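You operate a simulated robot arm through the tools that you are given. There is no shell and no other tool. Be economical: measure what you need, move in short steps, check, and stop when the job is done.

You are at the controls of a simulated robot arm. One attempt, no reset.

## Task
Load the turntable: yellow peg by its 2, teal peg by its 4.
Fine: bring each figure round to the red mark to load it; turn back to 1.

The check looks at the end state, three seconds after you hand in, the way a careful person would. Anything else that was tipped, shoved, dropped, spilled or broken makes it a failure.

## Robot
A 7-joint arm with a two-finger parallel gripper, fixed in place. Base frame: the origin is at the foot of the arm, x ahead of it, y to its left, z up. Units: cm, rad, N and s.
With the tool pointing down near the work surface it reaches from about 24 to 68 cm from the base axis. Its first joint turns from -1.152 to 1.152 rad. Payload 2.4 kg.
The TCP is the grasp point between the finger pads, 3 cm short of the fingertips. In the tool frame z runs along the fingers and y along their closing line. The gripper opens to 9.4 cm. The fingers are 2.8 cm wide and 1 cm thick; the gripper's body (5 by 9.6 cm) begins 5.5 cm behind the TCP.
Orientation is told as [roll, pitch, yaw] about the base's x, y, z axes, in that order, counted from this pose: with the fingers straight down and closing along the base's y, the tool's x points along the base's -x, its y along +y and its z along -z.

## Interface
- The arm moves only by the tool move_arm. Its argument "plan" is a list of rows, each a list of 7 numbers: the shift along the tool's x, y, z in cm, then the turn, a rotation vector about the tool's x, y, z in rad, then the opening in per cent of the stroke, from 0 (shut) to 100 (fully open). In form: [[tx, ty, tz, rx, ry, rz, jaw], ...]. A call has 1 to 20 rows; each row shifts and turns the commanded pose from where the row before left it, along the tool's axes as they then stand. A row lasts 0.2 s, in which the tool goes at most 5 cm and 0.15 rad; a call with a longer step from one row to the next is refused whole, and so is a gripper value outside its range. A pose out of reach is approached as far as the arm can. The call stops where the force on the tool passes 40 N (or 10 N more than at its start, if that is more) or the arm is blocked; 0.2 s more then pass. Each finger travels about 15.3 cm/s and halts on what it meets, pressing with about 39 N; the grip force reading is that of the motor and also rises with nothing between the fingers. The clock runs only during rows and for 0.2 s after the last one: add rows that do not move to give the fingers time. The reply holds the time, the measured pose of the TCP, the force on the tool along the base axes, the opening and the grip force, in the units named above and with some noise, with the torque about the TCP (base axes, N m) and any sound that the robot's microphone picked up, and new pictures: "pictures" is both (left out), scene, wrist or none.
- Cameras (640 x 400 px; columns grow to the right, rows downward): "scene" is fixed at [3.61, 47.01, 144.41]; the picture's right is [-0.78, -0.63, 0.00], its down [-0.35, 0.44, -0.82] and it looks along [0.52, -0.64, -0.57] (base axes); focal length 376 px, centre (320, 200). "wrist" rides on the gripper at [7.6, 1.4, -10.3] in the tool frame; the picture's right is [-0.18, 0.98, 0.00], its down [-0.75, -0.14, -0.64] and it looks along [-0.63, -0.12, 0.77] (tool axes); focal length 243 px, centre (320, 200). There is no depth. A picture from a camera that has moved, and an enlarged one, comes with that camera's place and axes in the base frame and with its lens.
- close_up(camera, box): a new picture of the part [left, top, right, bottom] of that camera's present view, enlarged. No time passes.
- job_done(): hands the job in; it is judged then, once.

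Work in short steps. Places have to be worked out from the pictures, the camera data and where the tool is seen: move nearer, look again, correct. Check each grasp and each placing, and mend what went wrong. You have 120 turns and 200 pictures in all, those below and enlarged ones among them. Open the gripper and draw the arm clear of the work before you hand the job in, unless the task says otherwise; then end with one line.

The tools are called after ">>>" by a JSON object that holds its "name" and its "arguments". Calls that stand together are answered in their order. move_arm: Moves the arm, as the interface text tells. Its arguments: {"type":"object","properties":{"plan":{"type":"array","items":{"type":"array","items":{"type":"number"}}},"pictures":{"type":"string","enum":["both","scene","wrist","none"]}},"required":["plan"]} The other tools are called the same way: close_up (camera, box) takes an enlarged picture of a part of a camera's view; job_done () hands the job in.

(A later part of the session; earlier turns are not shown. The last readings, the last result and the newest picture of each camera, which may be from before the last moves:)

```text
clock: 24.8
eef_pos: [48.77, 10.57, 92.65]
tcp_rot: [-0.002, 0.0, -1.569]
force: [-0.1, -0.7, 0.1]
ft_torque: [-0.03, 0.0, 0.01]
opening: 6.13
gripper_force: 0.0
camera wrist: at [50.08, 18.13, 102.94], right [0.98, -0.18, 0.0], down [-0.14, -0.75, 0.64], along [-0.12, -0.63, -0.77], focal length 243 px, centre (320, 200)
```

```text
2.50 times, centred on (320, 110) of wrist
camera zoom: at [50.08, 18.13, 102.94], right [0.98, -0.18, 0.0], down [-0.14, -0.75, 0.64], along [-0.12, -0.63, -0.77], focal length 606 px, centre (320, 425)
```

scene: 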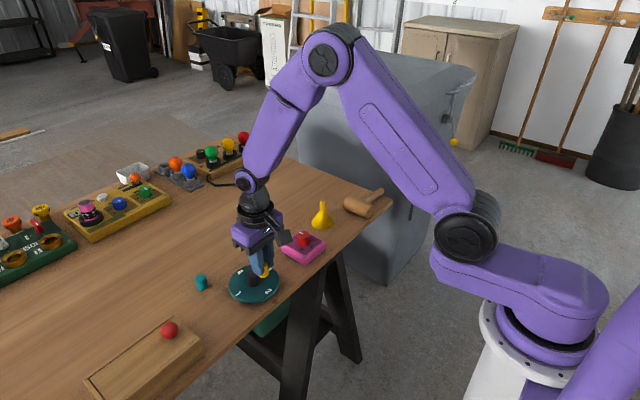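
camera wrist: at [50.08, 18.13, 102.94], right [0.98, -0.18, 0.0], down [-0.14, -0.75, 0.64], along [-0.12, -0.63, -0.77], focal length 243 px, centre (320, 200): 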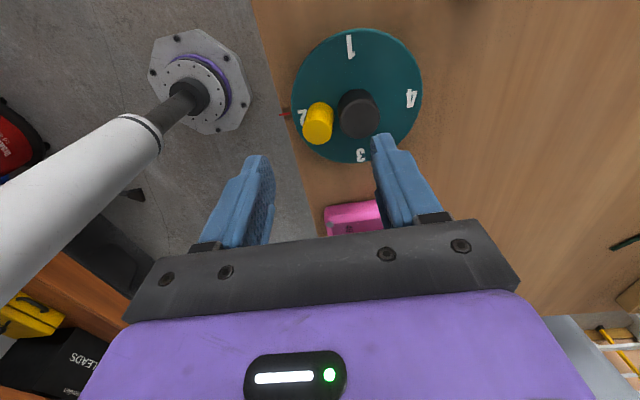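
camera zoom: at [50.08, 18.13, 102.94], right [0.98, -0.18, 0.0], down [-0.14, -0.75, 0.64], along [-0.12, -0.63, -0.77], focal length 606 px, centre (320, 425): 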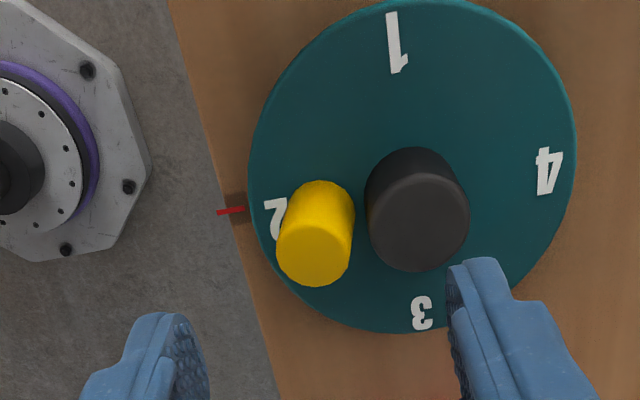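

>>> {"name": "close_up", "arguments": {"camera": "scene", "box": [240, 262, 288, 298]}}

>>> {"name": "close_up", "arguments": {"camera": "scene", "box": [185, 268, 217, 294]}}

>>> {"name": "close_up", "arguments": {"camera": "wrist", "box": [285, 80, 365, 160]}}

```text
11.11 times, centred on (264, 280) of scene
camera zoom: at [3.61, 47.01, 144.41], right [-0.78, -0.63, 0.0], down [-0.35, 0.44, -0.82], along [0.52, -0.64, -0.57], focal length 4174 px, centre (942, -689)
```

zoom: 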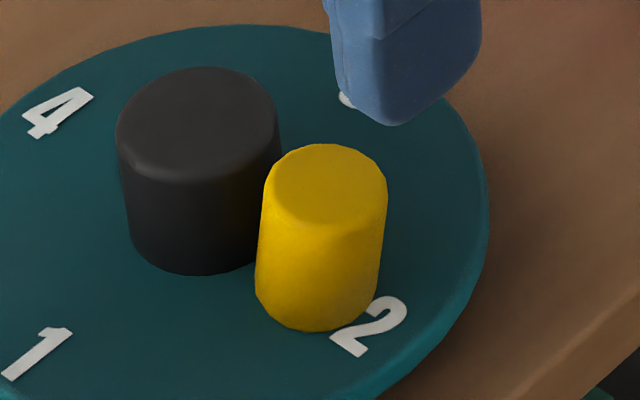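

```text
15.38 times, centred on (201, 281) of scene
camera zoom: at [3.61, 47.01, 144.41], right [-0.78, -0.63, 0.0], down [-0.35, 0.44, -0.82], along [0.52, -0.64, -0.57], focal length 5779 px, centre (2151, -1046)
```

zoom: 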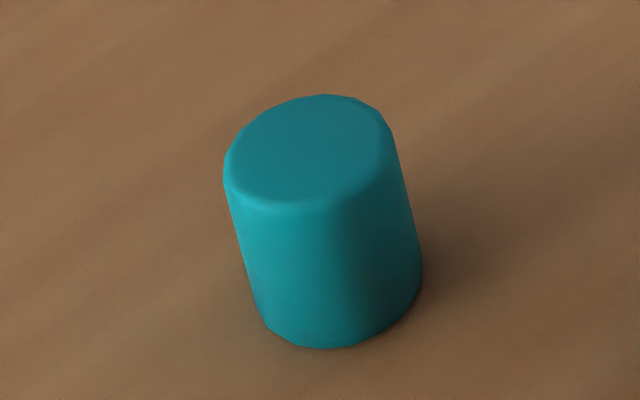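

```text
5.00 times, centred on (325, 120) of wrist
camera zoom: at [50.08, 18.13, 102.94], right [0.98, -0.18, 0.0], down [-0.14, -0.75, 0.64], along [-0.12, -0.63, -0.77], focal length 1213 px, centre (295, 600)
```

zoom: 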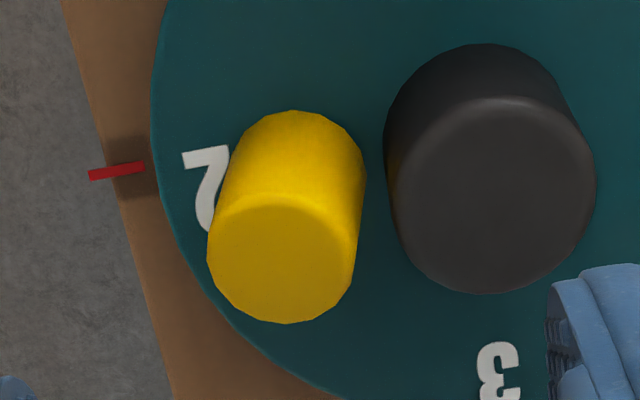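

The peg leans ~8°, and its squeeze (1.7 vs ~2.4 cm wide) suggests it is soft. I'll turn back to yaw 0 and see whether it is recovering.

>>> {"name": "move_arm", "arguments": {"plan": [[0, 0, 0, 0, 0, -0.145, 65], [0, 0, 0, 0, 0, -0.145, 65], [0, 0, 0, 0, 0, -0.145, 65], [0, 0, 0, 0, 0, -0.145, 65], [0, 0, 0, 0, 0, -0.145, 65], [0, 0, 0, 0, 0, -0.145, 65], [0, 0, 0, 0, 0, -0.145, 65], [0, 0, 0, 0, 0, -0.145, 65], [0, 0, 0, 0, 0, -0.145, 65], [0, 0, 0, 0, 0, -0.145, 65], [0, 0, 0, 0, 0, -0.12, 65], [0, 0, 0, 0, 0, 0, 65]], "pictures": "none"}}

>>> {"name": "close_up", "arguments": {"camera": "wrist", "box": [270, 60, 370, 160]}}

>>> {"name": "close_up", "arguments": {"camera": "scene", "box": [240, 262, 288, 298]}}

```text
clock: 27.4
eef_pos: [48.73, 10.76, 92.81]
tcp_rot: [0.0, 0.002, 0.004]
force: [-0.8, -0.7, 0.3]
ft_torque: [-0.02, 0.02, 0.01]
opening: 6.11
gripper_force: 0.0
```

```text
4.00 times, centred on (320, 110) of wrist
camera zoom: at [41.07, 11.97, 102.96], right [0.18, 0.98, 0.0], down [0.75, -0.14, 0.64], along [0.63, -0.12, -0.77], focal length 970 px, centre (320, 560)
```

zoom: 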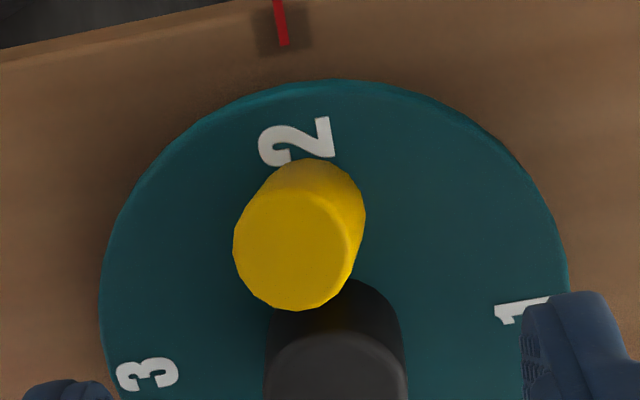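

```text
11.11 times, centred on (264, 280) of scene
camera zoom: at [3.61, 47.01, 144.41], right [-0.78, -0.63, 0.0], down [-0.35, 0.44, -0.82], along [0.52, -0.64, -0.57], focal length 4174 px, centre (942, -689)
```

zoom: 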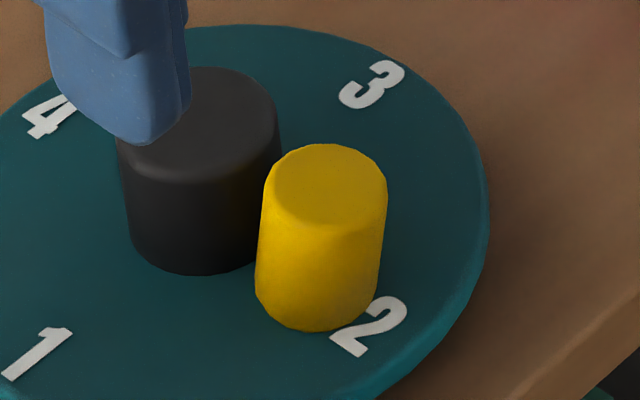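

It is static with its top ≈0.4 cm toward −y. I'll regrip it gently along y, lift slightly so it relaxes, and set it down with light force.

>>> {"name": "move_arm", "arguments": {"plan": [[0.1, -0.3, 2, 0, 0, 0, 50], [0, 0, 2.5, 0, 0, 0, 50], [0, 0, 1.5, 0, 0, 0, 50], [0, 0, 0.8, 0, 0, 0, 50], [0, 0, 0, 0, 0, 0, 40], [0, 0, 0, 0, 0, 0, 32], [0, 0, 0, 0, 0, 0, 26], [0, 0, 0, 0, 0, 0, 22], [0, 0, 0, 0, 0, 0, 22]], "pictures": "none"}}

>>> {"name": "close_up", "arguments": {"camera": "wrist", "box": [240, 80, 400, 240]}}

>>> {"name": "close_up", "arguments": {"camera": "scene", "box": [240, 262, 288, 298]}}

```text
clock: 29.4
eef_pos: [48.53, 10.43, 85.93]
tcp_rot: [0.002, 0.0, 0.001]
force: [0.0, 0.6, 0.8]
ft_torque: [0.01, -0.02, 0.01]
opening: 2.16
gripper_force: 39.4
```

```text
2.50 times, centred on (320, 160) of wrist
camera zoom: at [40.96, 11.7, 96.1], right [0.18, 0.98, 0.0], down [0.75, -0.14, 0.64], along [0.63, -0.12, -0.77], focal length 606 px, centre (320, 300)
```

zoom: 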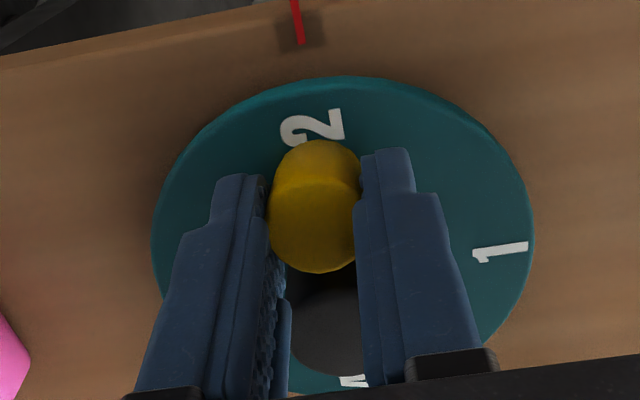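

```text
11.11 times, centred on (264, 280) of scene
camera zoom: at [3.61, 47.01, 144.41], right [-0.78, -0.63, 0.0], down [-0.35, 0.44, -0.82], along [0.52, -0.64, -0.57], focal length 4174 px, centre (942, -689)
```

zoom: 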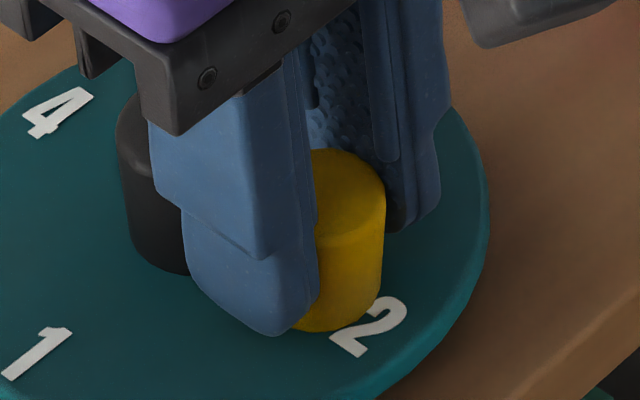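

Gripped gently, the peg looks plumb again. Now release very slowly and check.

>>> {"name": "move_arm", "arguments": {"plan": [[0, 0, 0, 0, 0, 0, 23], [0, 0, 0, 0, 0, 0, 24], [0, 0, 0, 0, 0, 0, 25], [0, 0, 0, 0, 0, 0, 26], [0, 0, 0, 0, 0, 0, 27], [0, 0, 0, 0, 0, 0, 28], [0, 0, 0, 0, 0, 0, 30], [0, 0, 0, 0, 0, 0, 35], [0, 0, 0, 0, 0, 0, 45], [0, 0, 0, 0, 0, 0, 55], [0, 0, 0, 0, 0, 0, 55]], "pictures": "none"}}

>>> {"name": "close_up", "arguments": {"camera": "wrist", "box": [240, 80, 400, 240]}}

>>> {"name": "close_up", "arguments": {"camera": "scene", "box": [240, 262, 288, 298]}}

```text
clock: 31.8
eef_pos: [48.66, 10.3, 85.82]
tcp_rot: [-0.001, 0.0, 0.0]
force: [0.5, 0.2, -1.4]
ft_torque: [0.03, -0.03, -0.02]
opening: 5.17
gripper_force: 0.0
```

```text
2.50 times, centred on (320, 160) of wrist
camera zoom: at [40.96, 11.7, 96.1], right [0.18, 0.98, 0.0], down [0.75, -0.14, 0.64], along [0.63, -0.12, -0.77], focal length 606 px, centre (320, 300)
```

zoom: 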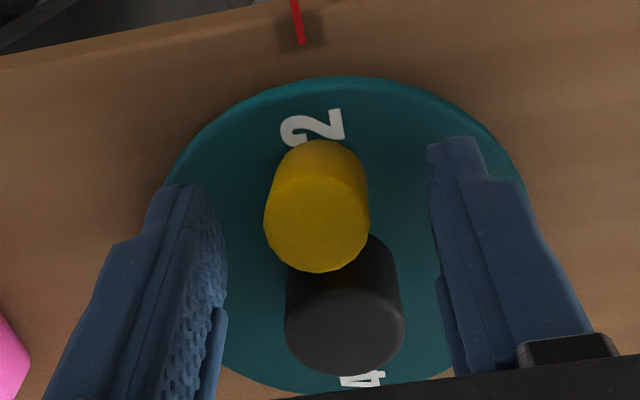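

```text
11.11 times, centred on (264, 280) of scene
camera zoom: at [3.61, 47.01, 144.41], right [-0.78, -0.63, 0.0], down [-0.35, 0.44, -0.82], along [0.52, -0.64, -0.57], focal length 4174 px, centre (942, -689)
```

zoom: 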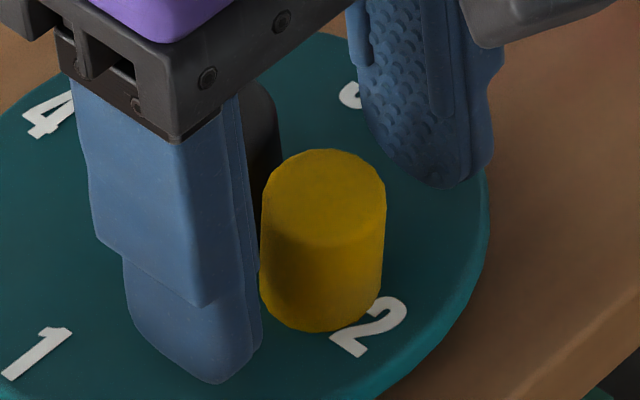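

The peg now stands straight by the 2. Rise, shift back over the knob, and descend to grip it (fingers along y clear the peg).

>>> {"name": "move_arm", "arguments": {"plan": [[0, 0, -2, 0, 0, 0, 55], [0, 0, -4, 0, 0, 0, 60], [-3.2, 0.1, 0, 0, 0, 0, 60], [0, 0, 2.5, 0, 0, 0, 60], [0, 0, 1.5, 0, 0, 0, 60], [0, 0, 0, 0, 0, 0, 60]], "pictures": "none"}}

>>> {"name": "close_up", "arguments": {"camera": "wrist", "box": [200, 0, 440, 240]}}

>>> {"name": "close_up", "arguments": {"camera": "scene", "box": [215, 240, 295, 310]}}

```text
clock: 33.2
eef_pos: [51.81, 10.49, 87.77]
tcp_rot: [0.0, 0.0, 0.002]
force: [0.1, -0.2, 0.3]
ft_torque: [-0.01, 0.0, 0.0]
opening: 5.62
gripper_force: 0.1
```

```text
1.67 times, centred on (320, 120) of wrist
camera zoom: at [44.11, 11.73, 98.09], right [0.18, 0.98, 0.0], down [0.75, -0.14, 0.64], along [0.63, -0.12, -0.77], focal length 404 px, centre (320, 333)
```

zoom: 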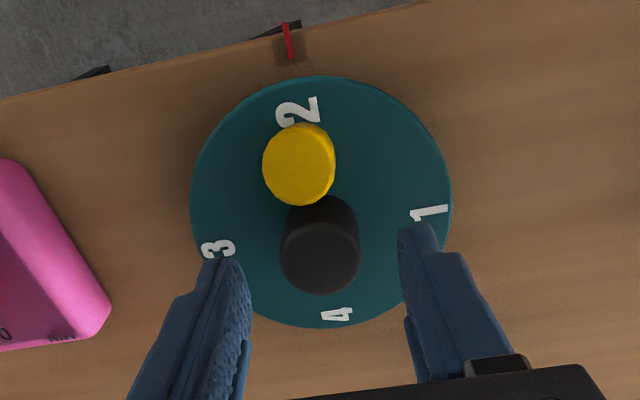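

```text
5.71 times, centred on (255, 275) of scene
camera zoom: at [3.61, 47.01, 144.41], right [-0.78, -0.63, 0.0], down [-0.35, 0.44, -0.82], along [0.52, -0.64, -0.57], focal length 2146 px, centre (691, -229)
```

zoom: 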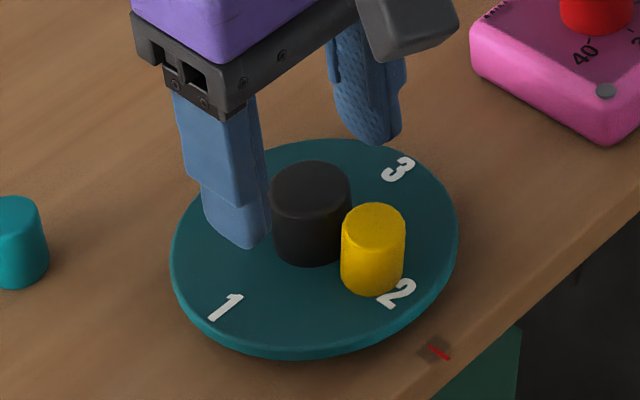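

Centred over the knob and clear of the peg. Descend, grip, and turn counter-clockwise 90°.

>>> {"name": "move_arm", "arguments": {"plan": [[0, 0, 1.5, 0, 0, 0, 60], [0, 0, 1.05, 0, 0, 0, 60], [0, 0, 0, 0, 0, 0, 45], [0, 0, 0, 0, 0, 0, 33], [0, 0, 0, 0, 0, 0, 25], [0, 0, 0, 0, 0, 0, 25]], "pictures": "none"}}

>>> {"name": "close_up", "arguments": {"camera": "wrist", "box": [200, 0, 440, 240]}}

```text
clock: 34.6
eef_pos: [51.92, 10.49, 85.42]
tcp_rot: [0.0, -0.001, 0.002]
force: [0.2, 5.7, -2.8]
ft_torque: [0.21, -0.08, -0.01]
opening: 3.15
gripper_force: 45.1
```

```text
1.67 times, centred on (320, 120) of wrist
camera zoom: at [44.17, 11.75, 95.59], right [0.18, 0.98, 0.0], down [0.75, -0.14, 0.64], along [0.63, -0.12, -0.77], focal length 404 px, centre (320, 333)
```

zoom: 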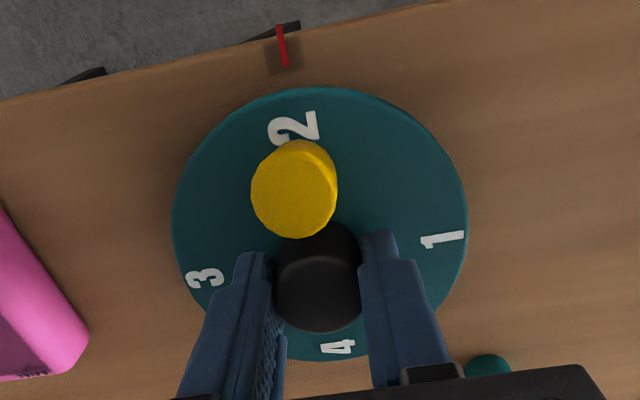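

Grip good and the peg is clear. Turning counter-clockwise 90° gently.

>>> {"name": "move_arm", "arguments": {"plan": [[0, 0.05, 0, 0, 0, -0.05, 25], [0, 0, 0, 0, 0, -0.1, 25], [0, 0, 0, 0, 0, -0.11, 25], [0, 0, 0, 0, 0, -0.11, 25], [0, 0, 0, 0, 0, -0.11, 25], [0, 0, 0, 0, 0, -0.11, 25], [0, 0, 0, 0, 0, -0.11, 25], [0, 0, 0, 0, 0, -0.11, 25], [0, 0, 0, 0, 0, -0.11, 25], [0, 0, 0, 0, 0, -0.11, 25], [0, 0, 0, 0, 0, -0.11, 25], [0, 0, 0, 0, 0, -0.11, 25], [0, 0, 0, 0, 0, -0.11, 25], [0, 0, 0, 0, 0, -0.11, 25], [0, 0, 0, 0, 0, -0.07, 25], [0, 0, 0, 0, 0, -0.03, 25], [0, 0, 0, 0, 0, 0, 25]], "pictures": "wrist"}}

>>> {"name": "close_up", "arguments": {"camera": "scene", "box": [215, 240, 295, 310]}}

```text
clock: 38.2
eef_pos: [51.89, 10.58, 85.4]
tcp_rot: [0.003, 0.0, 1.574]
force: [5.1, -0.3, -19.0]
ft_torque: [-0.01, -0.21, 0.01]
opening: 3.13
gripper_force: 45.3
camera wrist: at [50.35, 2.76, 95.6], right [-0.98, 0.18, 0.0], down [0.14, 0.75, 0.64], along [0.12, 0.63, -0.77], focal length 243 px, centre (320, 200)
```

wrist: 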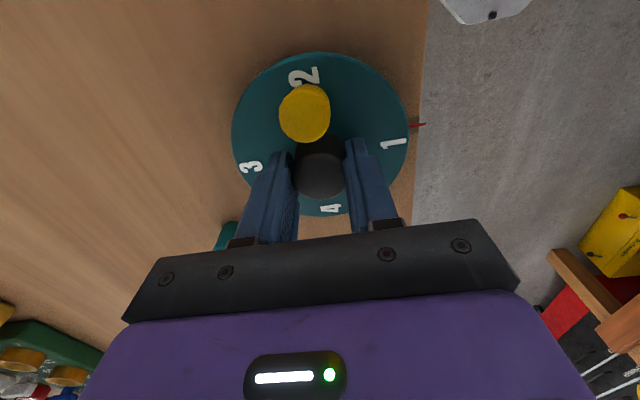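

```text
5.71 times, centred on (255, 275) of scene
camera zoom: at [3.65, 47.02, 144.4], right [-0.78, -0.63, 0.0], down [-0.36, 0.44, -0.82], along [0.52, -0.64, -0.57], focal length 2146 px, centre (691, -229)
```

zoom: 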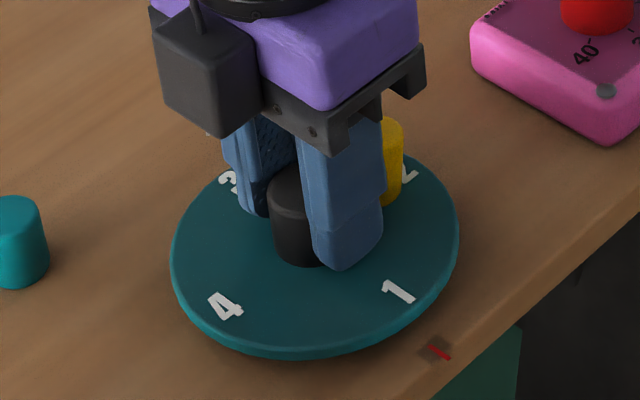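

1 is at the mark, peg upright. Release, rise, swing the tool round 180° in the air for the second quarter.

>>> {"name": "move_arm", "arguments": {"plan": [[0, 0, 0, 0, 0, 0, 40], [0, 0, 0, 0, 0, 0, 58], [0, 0, -1.5, 0, 0, 0, 58], [0, 0, -3, 0, 0, 0, 58], [0, 0, -2.5, 0, 0, 0, 58], [0, 0, 0, 0, 0, 0.15, 58], [0, 0, 0, 0, 0, 0.15, 58], [0, 0, 0, 0, 0, 0.15, 58], [0, 0, 0, 0, 0, 0.15, 58], [0, 0, 0, 0, 0, 0.15, 58], [0, 0, 0, 0, 0, 0.15, 58], [0, 0, 0, 0, 0, 0.15, 58], [0, 0, 0, 0, 0, 0.15, 58], [0, 0, 0, 0, 0, 0.15, 58], [0, 0, 0, 0, 0, 0.15, 58], [0, 0, 0, 0, 0, 0.071, 58]], "pictures": "none"}}

>>> {"name": "move_arm", "arguments": {"plan": [[0, 0, 0, 0, 0, 0.15, 58], [0, 0, 0, 0, 0, 0.15, 58], [0, 0, 0, 0, 0, 0.15, 58], [0, 0, 0, 0, 0, 0.15, 58], [0, 0, 0, 0, 0, 0.15, 58], [0, 0, 0, 0, 0, 0.15, 58], [0, 0, 0, 0, 0, 0.15, 58], [0, 0, 0, 0, 0, 0.15, 58], [0, 0, 0, 0, 0, 0.15, 58], [0, 0, 0, 0, 0, 0.15, 58], [0, 0, 0, 0, 0, 0.074, 58], [0, 0, 3.5, 0, 0, 0, 58], [0, 0, 0, 0, 0, 0, 58]], "pictures": "wrist"}}

>>> {"name": "close_up", "arguments": {"camera": "scene", "box": [215, 240, 295, 310]}}

```text
clock: 41.6
eef_pos: [51.87, 10.57, 92.34]
tcp_rot: [0.0, 0.001, -0.001]
force: [0.6, 1.0, 0.4]
ft_torque: [0.01, -0.02, 0.03]
opening: 5.45
gripper_force: 0.1
```

```text
clock: 44.4
eef_pos: [51.7, 10.49, 88.99]
tcp_rot: [0.0, 0.0, -1.571]
force: [-0.2, 0.4, 1.1]
ft_torque: [0.0, 0.04, 0.0]
opening: 5.45
gripper_force: 0.0
camera wrist: at [53.09, 18.03, 99.22], right [0.98, -0.19, 0.0], down [-0.14, -0.75, 0.64], along [-0.12, -0.63, -0.77], focal length 243 px, centre (320, 200)
```

wrist: 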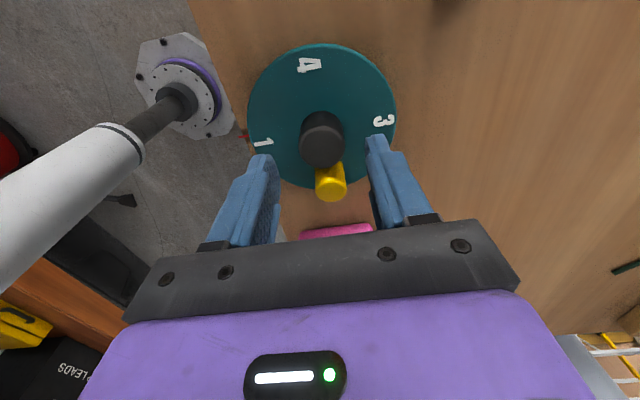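

```text
5.71 times, centred on (255, 275) of scene
camera zoom: at [3.61, 47.01, 144.41], right [-0.78, -0.63, 0.0], down [-0.35, 0.44, -0.82], along [0.52, -0.64, -0.57], focal length 2146 px, centre (691, -229)
```

zoom: 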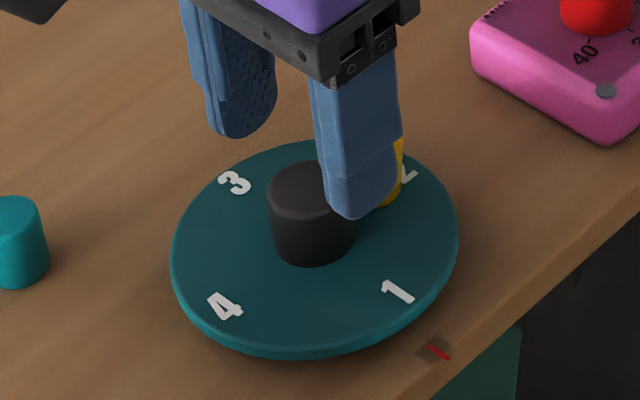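

Aligned. Descend, grip and check.

>>> {"name": "move_arm", "arguments": {"plan": [[0, 0.1, 1.5, 0, 0, 0, 58], [0, 0, 1.5, 0, 0, 0, 58], [0, 0, 0.7, 0, 0, 0, 58], [0, 0, 0, 0, 0, 0, 45], [0, 0, 0, 0, 0, 0, 33], [0, 0, 0, 0, 0, 0, 25], [0, 0, 0, 0, 0, 0, 25]], "pictures": "wrist"}}

```text
clock: 46.0
eef_pos: [51.79, 10.65, 85.33]
tcp_rot: [-0.002, 0.0, -1.571]
force: [-1.8, -0.4, 0.8]
ft_torque: [-0.03, 0.04, -0.02]
opening: 3.13
gripper_force: 45.1
camera wrist: at [53.2, 17.99, 95.47], right [0.98, -0.19, 0.0], down [-0.14, -0.75, 0.64], along [-0.12, -0.63, -0.77], focal length 243 px, centre (320, 200)
```

wrist: 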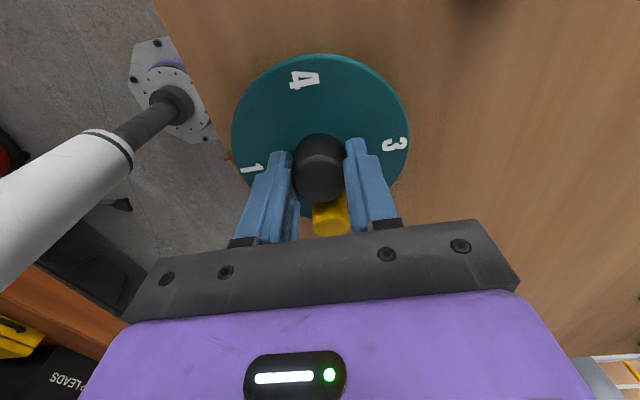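

Good, low forces. Turning counter-clockwise another 90° to bring 4 to the mark.

>>> {"name": "move_arm", "arguments": {"plan": [[0, 0, 0, 0, 0, -0.05, 25], [0, 0, 0, 0, 0, -0.1, 25], [0, 0, 0, 0, 0, -0.11, 25], [0, 0, 0, 0, 0, -0.11, 25], [0, 0, 0, 0, 0, -0.11, 25], [0, 0, 0, 0, 0, -0.11, 25], [0, 0, 0, 0, 0, -0.11, 25], [0, 0, 0, 0, 0, -0.11, 25], [0, 0, 0, 0, 0, -0.11, 25], [0, 0, 0, 0, 0, -0.11, 25], [0, 0, 0, 0, 0, -0.11, 25], [0, 0, 0, 0, 0, -0.11, 25], [0, 0, 0, 0, 0, -0.11, 25], [0, 0, 0, 0, 0, -0.11, 25], [0, 0, 0, 0, 0, -0.07, 25], [0, 0, 0, 0, 0, -0.03, 25], [0, 0, 0, 0, 0, 0, 25]], "pictures": "wrist"}}

>>> {"name": "close_up", "arguments": {"camera": "scene", "box": [215, 240, 295, 310]}}

```text
clock: 49.6
eef_pos: [51.92, 10.46, 85.21]
tcp_rot: [0.001, -0.002, -0.002]
force: [-0.7, -4.6, 3.1]
ft_torque: [-0.07, -0.15, -0.51]
opening: 3.14
gripper_force: 44.9
camera wrist: at [44.27, 11.78, 95.46], right [0.19, 0.98, 0.0], down [0.75, -0.14, 0.64], along [0.63, -0.12, -0.77], focal length 243 px, centre (320, 200)
```

wrist: 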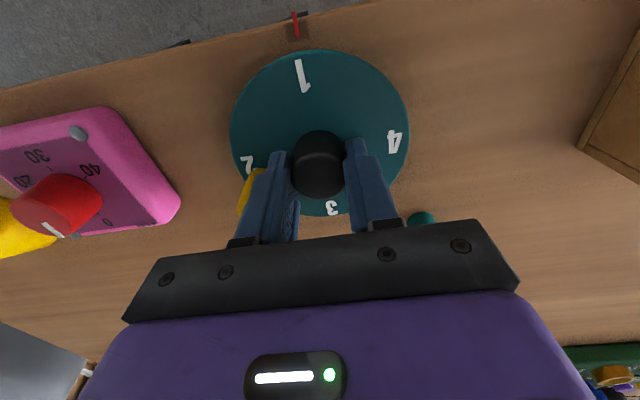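

```text
5.71 times, centred on (255, 275) of scene
camera zoom: at [3.6, 47.0, 144.41], right [-0.78, -0.63, 0.0], down [-0.35, 0.44, -0.82], along [0.52, -0.64, -0.57], focal length 2146 px, centre (691, -229)
```

zoom: 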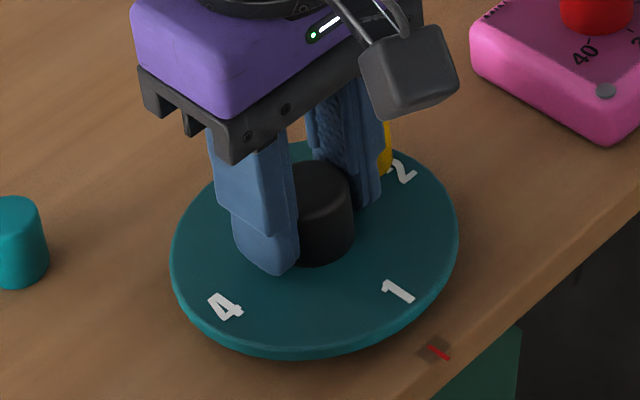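

The disc did not turn this time — 1 is still at the mark, a stop there evidently, and a finger has slid round against the yellow peg. I'll loosen just slightly and swing the fingers back the way they came, then inspect the peg.

>>> {"name": "move_arm", "arguments": {"plan": [[0, 0, 0, 0, 0, 0, 35], [0, 0, 0, 0, 0, 0.1, 35], [0, 0, 0, 0, 0, 0.13, 35], [0, 0, 0, 0, 0, 0.134, 35], [0, 0, 0, 0, 0, 0.134, 35], [0, 0, 0, 0, 0, 0.134, 35], [0, 0, 0, 0, 0, 0.134, 35], [0, 0, 0, 0, 0, 0.134, 35], [0, 0, 0, 0, 0, 0.134, 35], [0, 0, 0, 0, 0, 0.134, 35], [0, 0, 0, 0, 0, 0.134, 35], [0, 0, 0, 0, 0, 0.134, 35], [0, 0, 0, 0, 0, 0.134, 35], [0, 0, 0, 0, 0, 0, 35]], "pictures": "wrist"}}

>>> {"name": "close_up", "arguments": {"camera": "scene", "box": [215, 240, 295, 310]}}

```text
clock: 52.6
eef_pos: [51.96, 10.51, 85.17]
tcp_rot: [-0.001, 0.001, -1.575]
force: [-0.8, 0.1, 0.9]
ft_torque: [-0.02, 0.04, 0.02]
opening: 3.37
gripper_force: 0.7
camera wrist: at [53.32, 17.96, 95.43], right [0.98, -0.19, 0.0], down [-0.14, -0.75, 0.64], along [-0.12, -0.63, -0.77], focal length 243 px, centre (320, 200)
```

wrist: 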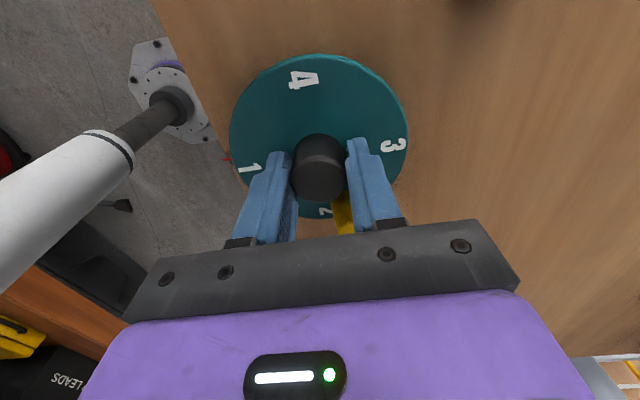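

```text
5.71 times, centred on (255, 275) of scene
camera zoom: at [3.6, 47.01, 144.41], right [-0.78, -0.63, 0.0], down [-0.35, 0.44, -0.82], along [0.52, -0.64, -0.57], focal length 2146 px, centre (691, -229)
```

zoom: 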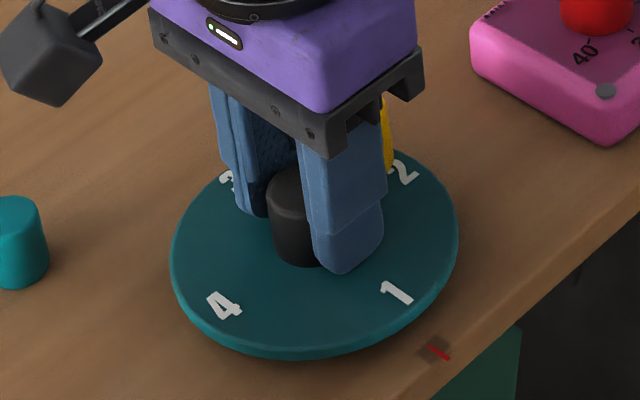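

Peg moved a little toward +x. Rise straight up and look.

>>> {"name": "move_arm", "arguments": {"plan": [[0, 0, -1, 0, 0, 0, 36], [0, 0, -3, 0, 0, 0, 36], [0, 0, -4, 0, 0, 0, 36], [0, 0, 0, 0, 0, 0, 36]], "pictures": "none"}}

>>> {"name": "close_up", "arguments": {"camera": "scene", "box": [225, 250, 289, 298]}}

>>> {"name": "close_up", "arguments": {"camera": "wrist", "box": [220, 20, 420, 200]}}

```text
clock: 53.6
eef_pos: [52.03, 10.69, 93.18]
tcp_rot: [-0.002, 0.001, -1.575]
force: [0.7, -0.4, -0.6]
ft_torque: [-0.01, 0.0, 0.03]
opening: 3.35
gripper_force: 0.1
```

```text
8.33 times, centred on (257, 274) of scene
camera zoom: at [3.61, 47.01, 144.41], right [-0.78, -0.63, 0.0], down [-0.35, 0.44, -0.82], along [0.52, -0.64, -0.57], focal length 3130 px, centre (845, -417)
```

zoom: 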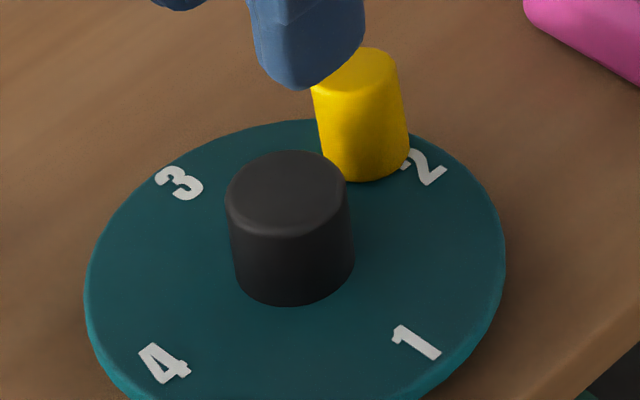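

```text
2.22 times, centred on (320, 110) of wrist
camera zoom: at [53.4, 18.06, 103.48], right [0.98, -0.19, 0.0], down [-0.14, -0.75, 0.64], along [-0.12, -0.63, -0.77], focal length 539 px, centre (320, 400)
```

zoom: 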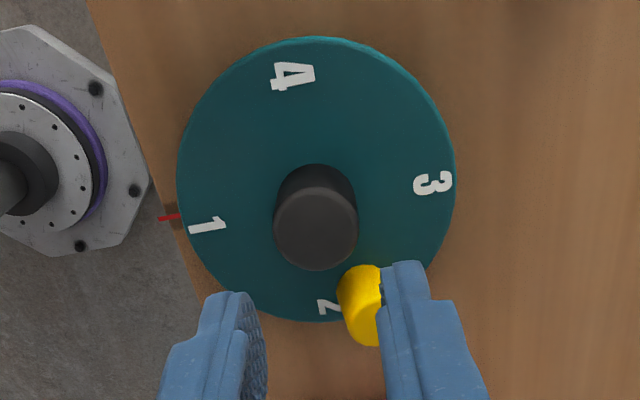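

The peg still stands on the disc but ~18° off its figure. The table stops at 1, so figures must come round clockwise. I'll swing the tool to +90°, regrip and bring 2 back to the mark to re-set the peg.

>>> {"name": "move_arm", "arguments": {"plan": [[0, 0, 0, 0, 0, -0.15, 50], [0, 0, 0, 0, 0, -0.15, 58], [0, 0, 0, 0, 0, -0.15, 58], [0, 0, 0, 0, 0, -0.15, 58], [0, 0, 0, 0, 0, -0.15, 58], [0, 0, 0, 0, 0, -0.15, 58], [0, 0, 0, 0, 0, -0.15, 58], [0, 0, 0, 0, 0, -0.15, 58], [0, 0, 0, 0, 0, -0.15, 58], [0, 0, 0, 0, 0, -0.15, 58], [0, 0, 0, 0, 0, -0.15, 58], [0, 0, 0, 0, 0, -0.15, 58], [0, 0, 0, 0, 0, -0.15, 58], [0, 0, 0, 0, 0, -0.15, 58], [0, 0, 0, 0, 0, -0.15, 58], [0, 0, 0, 0, 0, -0.15, 58], [0, 0, 0, 0, 0, -0.15, 58], [0, 0, 0, 0, 0, -0.15, 58], [0, 0, 0, 0, 0, -0.15, 58], [0, 0, 0, 0, 0, -0.15, 58]], "pictures": "none"}}

>>> {"name": "move_arm", "arguments": {"plan": [[0, 0, 0, 0, 0, -0.142, 58], [0, 0, 2, 0, 0, 0, 58], [0, 0, 2, 0, 0, 0, 58], [0, 0, 0, 0, 0, 0, 58]], "pictures": "wrist"}}

>>> {"name": "close_up", "arguments": {"camera": "scene", "box": [215, 240, 295, 310]}}

```text
clock: 57.8
eef_pos: [51.95, 10.4, 93.18]
tcp_rot: [0.002, 0.001, 1.426]
force: [0.9, 0.2, 0.3]
ft_torque: [0.0, -0.01, 0.0]
opening: 5.43
gripper_force: 0.0
```

```text
clock: 58.8
eef_pos: [51.88, 10.74, 89.02]
tcp_rot: [0.0, 0.0, 1.569]
force: [0.9, -0.4, -0.3]
ft_torque: [0.02, -0.02, 0.04]
opening: 5.46
gripper_force: 0.0
camera wrist: at [50.33, 2.96, 99.36], right [-0.98, 0.19, 0.0], down [0.14, 0.75, 0.64], along [0.12, 0.63, -0.77], focal length 243 px, centre (320, 200)
```

wrist: 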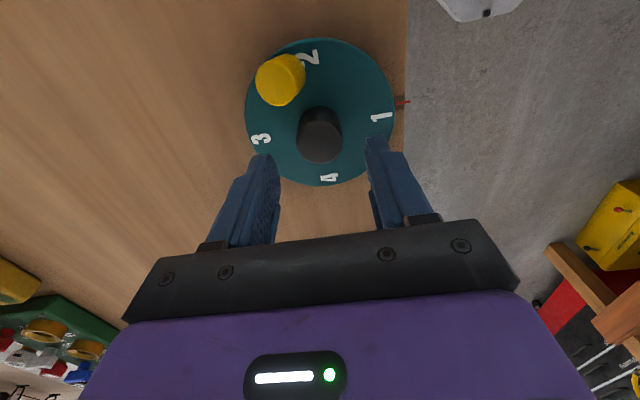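

```text
5.71 times, centred on (255, 275) of scene
camera zoom: at [3.61, 47.01, 144.41], right [-0.78, -0.63, 0.0], down [-0.35, 0.44, -0.82], along [0.52, -0.64, -0.57], focal length 2146 px, centre (691, -229)
```

zoom: 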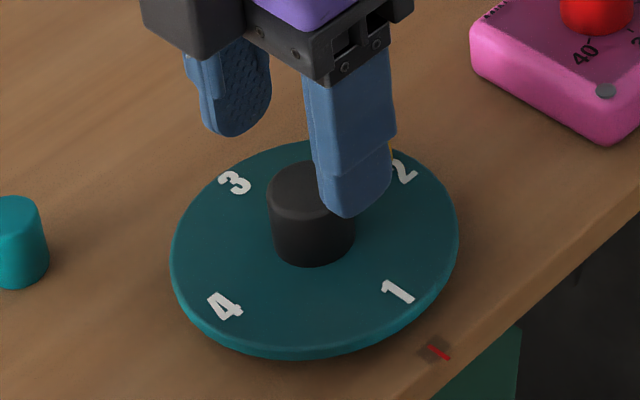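

Clear of the peg. Descend, grip, then turn clockwise 90°.

>>> {"name": "move_arm", "arguments": {"plan": [[0.2, 0, 1.5, 0, 0, 0, 58], [0, 0, 1.5, 0, 0, 0, 58], [0, 0, 0.7, 0, 0, 0, 58], [0, 0, 0, 0, 0, 0, 45], [0, 0, 0, 0, 0, 0, 33], [0, 0, 0, 0, 0, 0, 25], [0, 0, 0, 0, 0, 0, 25], [0, 0, 0, 0, 0, 0.05, 25], [0, 0, 0, 0, 0, 0.1, 25], [0, 0, 0, 0, 0, 0.1, 25], [0, 0, 0, 0, 0, 0.1, 25], [0, 0, 0, 0, 0, 0.1, 25], [0, 0, 0, 0, 0, 0.05, 25]], "pictures": "wrist"}}

```text
clock: 61.6
eef_pos: [51.9, 10.41, 85.43]
tcp_rot: [0.003, 0.003, 1.066]
force: [-15.3, 5.6, 0.3]
ft_torque: [0.48, 0.3, 0.02]
opening: 3.11
gripper_force: 45.0
camera wrist: at [46.82, 4.27, 95.71], right [-0.77, 0.64, 0.0], down [0.49, 0.59, 0.64], along [0.41, 0.49, -0.77], focal length 243 px, centre (320, 200)
```

wrist: 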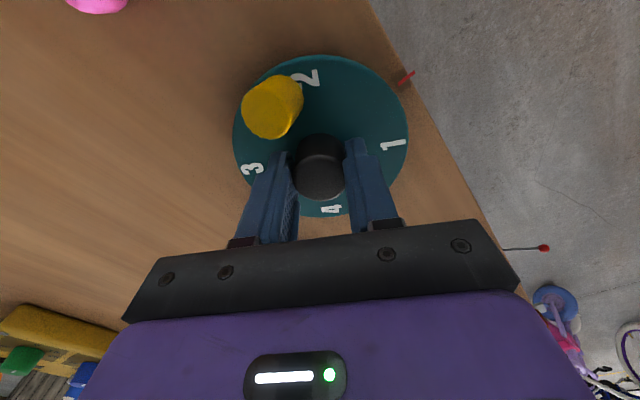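

Turning works. Relieve a bit of side force and finish the quarter turn (1.066 rad).

>>> {"name": "move_arm", "arguments": {"plan": [[0, 0.1, 0, 0, 0, 0.066, 25], [0, 0, 0, 0, 0, 0.1, 25], [0, 0, 0, 0, 0, 0.1, 25], [0, 0, 0, 0, 0, 0.1, 25], [0, 0, 0, 0, 0, 0.1, 25], [0, 0, 0, 0, 0, 0.1, 25], [0, 0, 0, 0, 0, 0.1, 25], [0, 0, 0, 0, 0, 0.1, 25], [0, 0, 0, 0, 0, 0.1, 25], [0, 0, 0, 0, 0, 0.1, 25], [0, 0, 0, 0, 0, 0.08, 25], [0, 0, 0, 0, 0, 0.02, 25], [0, 0, 0, 0, 0, 0, 25]], "pictures": "wrist"}}

>>> {"name": "close_up", "arguments": {"camera": "scene", "box": [215, 240, 295, 310]}}

```text
clock: 64.4
eef_pos: [51.64, 10.49, 85.38]
tcp_rot: [-0.002, 0.003, 0.003]
force: [-15.5, 18.5, -6.1]
ft_torque: [0.59, 0.54, 0.0]
opening: 3.1
gripper_force: 44.9
camera wrist: at [44.06, 11.76, 95.72], right [0.18, 0.98, 0.0], down [0.76, -0.14, 0.64], along [0.63, -0.12, -0.77], focal length 243 px, centre (320, 200)
```

wrist: 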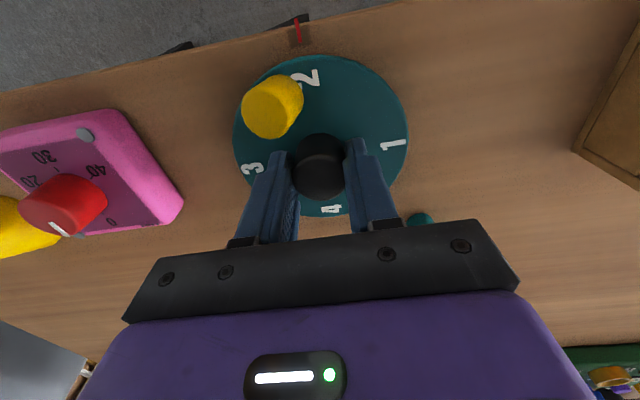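

```text
5.71 times, centred on (255, 275) of scene
camera zoom: at [3.58, 47.06, 144.39], right [-0.78, -0.63, 0.0], down [-0.35, 0.44, -0.82], along [0.52, -0.64, -0.57], focal length 2146 px, centre (691, -229)
```

zoom: 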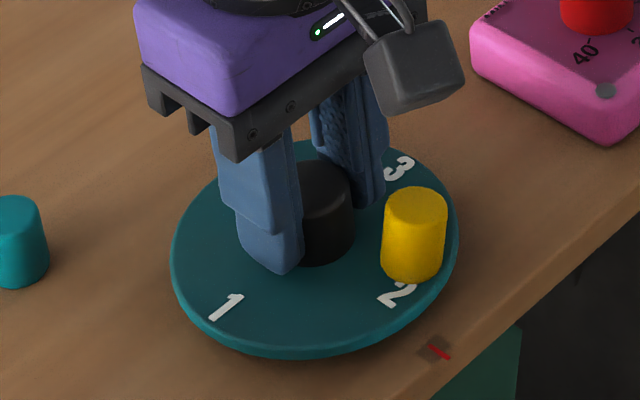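

2 is at the mark; peg at ≈(47.7,9.15). Release, rise, and move over the peg to check alignment.

>>> {"name": "move_arm", "arguments": {"plan": [[0, 0, 0, 0, 0, 0, 40], [0, 0, 0, 0, 0, 0, 52], [0, 0, -1.5, 0, 0, 0, 52], [0, 0, -3, 0, 0, 0, 52], [3.9, -1.35, 0, 0, 0, 0, 55], [0, 0, 1, 0, 0, 0, 55], [0, 0, 0, 0, 0, 0, 55]], "pictures": "none"}}

>>> {"name": "close_up", "arguments": {"camera": "scene", "box": [225, 250, 289, 298]}}

>>> {"name": "close_up", "arguments": {"camera": "wrist", "box": [220, 40, 420, 220]}}

```text
clock: 66.0
eef_pos: [47.81, 8.97, 88.95]
tcp_rot: [-0.001, -0.001, 0.001]
force: [0.5, -0.1, 0.8]
ft_torque: [-0.01, -0.01, 0.01]
opening: 5.15
gripper_force: 0.2
```

```text
8.33 times, centred on (257, 274) of scene
camera zoom: at [3.61, 47.01, 144.41], right [-0.78, -0.63, 0.0], down [-0.35, 0.44, -0.82], along [0.52, -0.64, -0.57], focal length 3130 px, centre (845, -417)
```

zoom: 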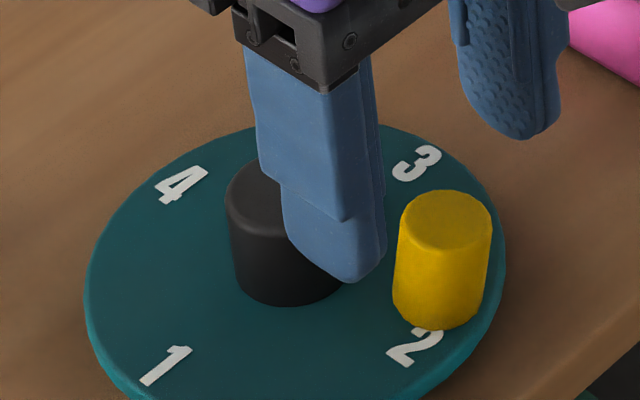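

```text
2.22 times, centred on (320, 130) of wrist
camera zoom: at [40.22, 10.25, 99.16], right [0.18, 0.98, 0.0], down [0.75, -0.14, 0.64], along [0.63, -0.12, -0.77], focal length 539 px, centre (320, 356)
```

zoom: 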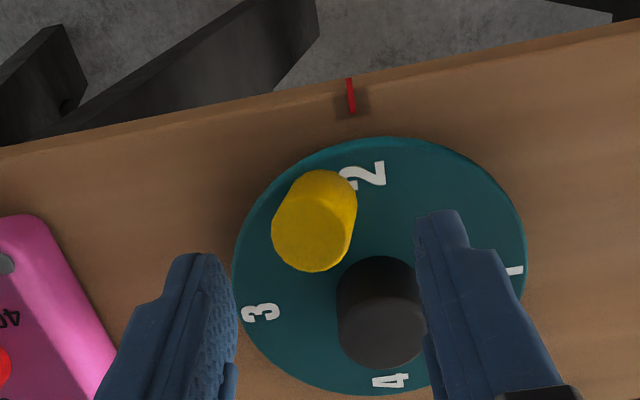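

Peg base ≈(47.8,9.15), centred enough. Grip gently, lift 0.8, shift to the figure's line, and lower lightly.

>>> {"name": "move_arm", "arguments": {"plan": [[0, 0, 1.5, 0, 0, 0, 55], [0, 0, 1.5, 0, 0, 0, 55], [0, 0, 0, 0, 0, 0, 40], [0, 0, 0, 0, 0, 0, 30], [0, 0, 0, 0, 0, 0, 25], [0, 0, 0, 0, 0, 0, 22], [0, 0, 0, 0, 0, 0, 22], [0, 0, -0.8, 0, 0, 0, 22], [-0.3, 0.7, 0, 0, 0, 0, 22], [-0.3, 0.7, 0, 0, 0, 0, 22], [0, 0, 0, 0, 0, 0, 22]], "pictures": "none"}}

>>> {"name": "close_up", "arguments": {"camera": "scene", "box": [225, 250, 289, 298]}}

>>> {"name": "close_up", "arguments": {"camera": "wrist", "box": [220, 60, 420, 240]}}

```text
clock: 68.4
eef_pos: [48.56, 10.62, 86.76]
tcp_rot: [0.0, 0.003, 0.001]
force: [0.4, -0.5, -0.9]
ft_torque: [-0.02, -0.01, -0.02]
opening: 2.17
gripper_force: 39.2
```

```text
8.33 times, centred on (257, 274) of scene
camera zoom: at [3.61, 47.01, 144.41], right [-0.78, -0.63, 0.0], down [-0.35, 0.44, -0.82], along [0.52, -0.64, -0.57], focal length 3130 px, centre (845, -417)
```

zoom: 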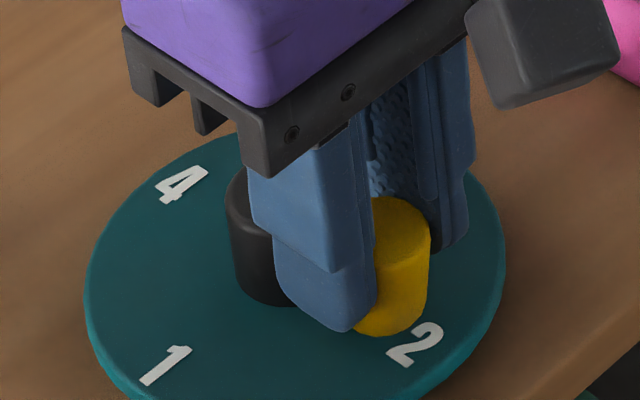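

```text
2.22 times, centred on (320, 150) of wrist
camera zoom: at [40.79, 11.79, 97.05], right [0.18, 0.98, 0.0], down [0.75, -0.14, 0.64], along [0.63, -0.12, -0.77], focal length 539 px, centre (320, 311)
```

zoom: 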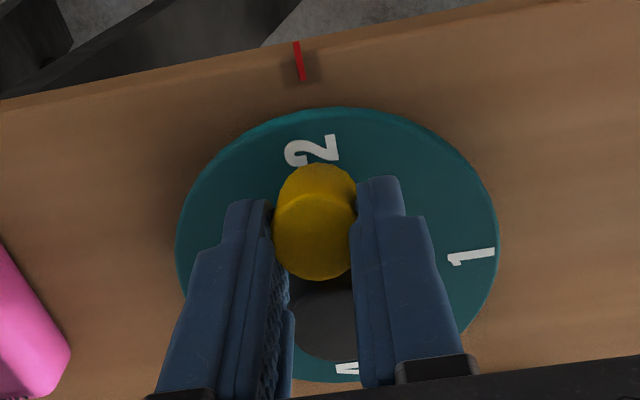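

Peg held upright on the 2's line. Lower in fine steps.

>>> {"name": "move_arm", "arguments": {"plan": [[0, -0.1, 0.3, 0, 0, 0, 22], [0, 0, 0.3, 0, 0, 0, 22], [0, 0, 0.15, 0, 0, 0, 22], [0, 0, 0, 0, 0, 0, 22]], "pictures": "none"}}

```text
clock: 69.4
eef_pos: [48.53, 10.32, 85.93]
tcp_rot: [0.0, -0.001, 0.002]
force: [-0.3, 0.0, -0.6]
ft_torque: [-0.02, 0.01, 0.02]
opening: 2.19
gripper_force: 39.3
```

Same height as at pick-up, no force yet. Release slowly and check.

>>> {"name": "move_arm", "arguments": {"plan": [[0, 0, 0.08, 0, 0, 0, 22], [0, 0, 0, 0, 0, 0, 23], [0, 0, 0, 0, 0, 0, 24], [0, 0, 0, 0, 0, 0, 25], [0, 0, 0, 0, 0, 0, 26], [0, 0, 0, 0, 0, 0, 27], [0, 0, 0, 0, 0, 0, 28], [0, 0, 0, 0, 0, 0, 30], [0, 0, 0, 0, 0, 0, 35], [0, 0, 0, 0, 0, 0, 45], [0, 0, 0, 0, 0, 0, 55], [0, 0, -3, 0, 0, 0, 55], [0, 0, -3, 0, 0, 0, 55], [0, 0, 0, 0, 0, 0, 55]], "pictures": "none"}}

>>> {"name": "close_up", "arguments": {"camera": "scene", "box": [225, 250, 289, 298]}}

>>> {"name": "close_up", "arguments": {"camera": "wrist", "box": [220, 20, 420, 200]}}

```text
clock: 72.4
eef_pos: [48.44, 10.23, 91.82]
tcp_rot: [0.0, 0.002, 0.0]
force: [0.5, 0.0, -0.7]
ft_torque: [-0.02, 0.0, 0.0]
opening: 5.16
gripper_force: 0.0
```

```text
8.33 times, centred on (257, 274) of scene
camera zoom: at [3.61, 47.01, 144.41], right [-0.78, -0.63, 0.0], down [-0.35, 0.44, -0.82], along [0.52, -0.64, -0.57], focal length 3130 px, centre (845, -417)
```

zoom: 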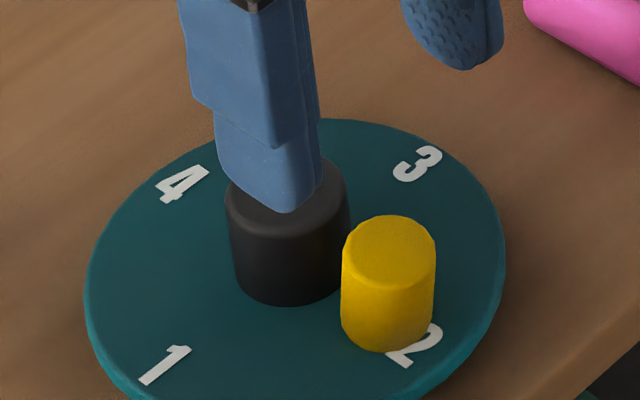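

```text
2.22 times, centred on (320, 110) of wrist
camera zoom: at [40.85, 11.46, 102.17], right [0.18, 0.98, 0.0], down [0.75, -0.14, 0.64], along [0.63, -0.12, -0.77], focal length 539 px, centre (320, 400)
```

zoom: 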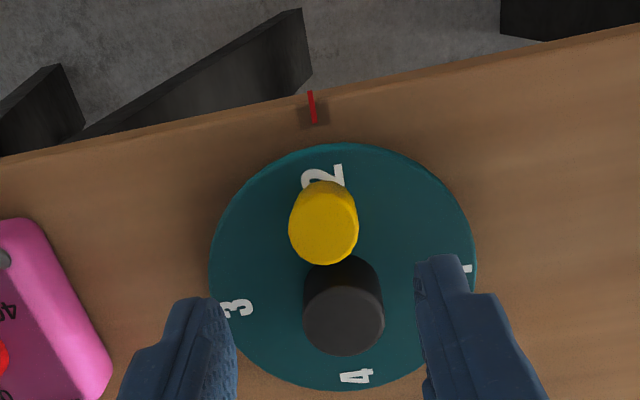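

Yellow peg is upright right by the 2. Now over to the knob, grip, and begin turning clockwise.

>>> {"name": "move_arm", "arguments": {"plan": [[-3.4, 0.2, 0, 0, 0, 0, 60], [0, 0, 2.5, 0, 0, 0, 60], [0, 0, 2, 0, 0, 0, 60], [0, 0, 1.4, 0, 0, 0, 60], [0, 0, 0.6, 0, 0, 0, 60], [0, 0, 0, 0, 0, 0, 45], [0, 0, 0, 0, 0, 0, 33], [0, 0, 0, 0, 0, 0, 25], [0, 0, 0, 0, 0, 0, 25], [0, 0, 0, 0, 0, 0.05, 25], [0, 0, 0, 0, 0, 0.1, 25], [0, 0, 0, 0, 0, 0.1, 25], [0, 0, 0, 0, 0, 0.05, 25]], "pictures": "wrist"}}

>>> {"name": "close_up", "arguments": {"camera": "scene", "box": [225, 250, 289, 298]}}

```text
clock: 75.2
eef_pos: [51.98, 10.47, 85.46]
tcp_rot: [-0.001, 0.001, -0.302]
force: [5.2, -3.5, -24.3]
ft_torque: [-0.32, -1.12, 0.03]
opening: 3.12
gripper_force: 45.2
camera wrist: at [45.06, 13.93, 95.62], right [0.47, 0.88, 0.0], down [0.68, -0.36, 0.64], along [0.57, -0.3, -0.77], focal length 243 px, centre (320, 200)
```

wrist: 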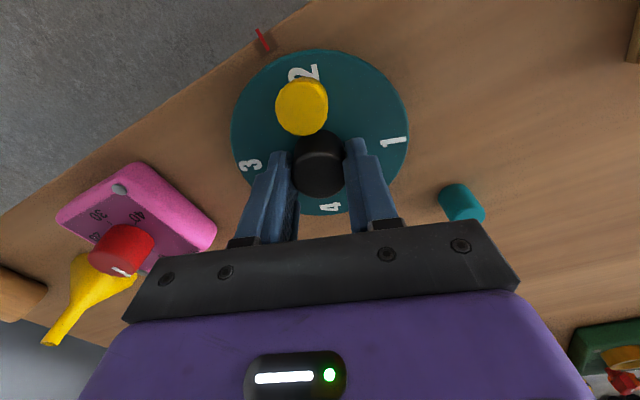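

```text
8.33 times, centred on (257, 274) of scene
camera zoom: at [3.66, 47.01, 144.4], right [-0.78, -0.63, 0.0], down [-0.36, 0.44, -0.82], along [0.52, -0.64, -0.57], focal length 3130 px, centre (845, -417)
```

zoom: 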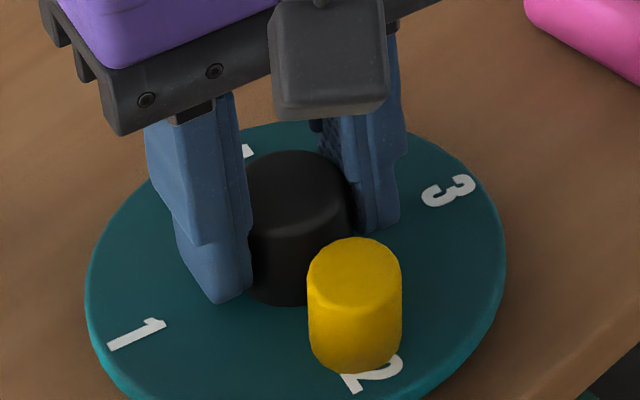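

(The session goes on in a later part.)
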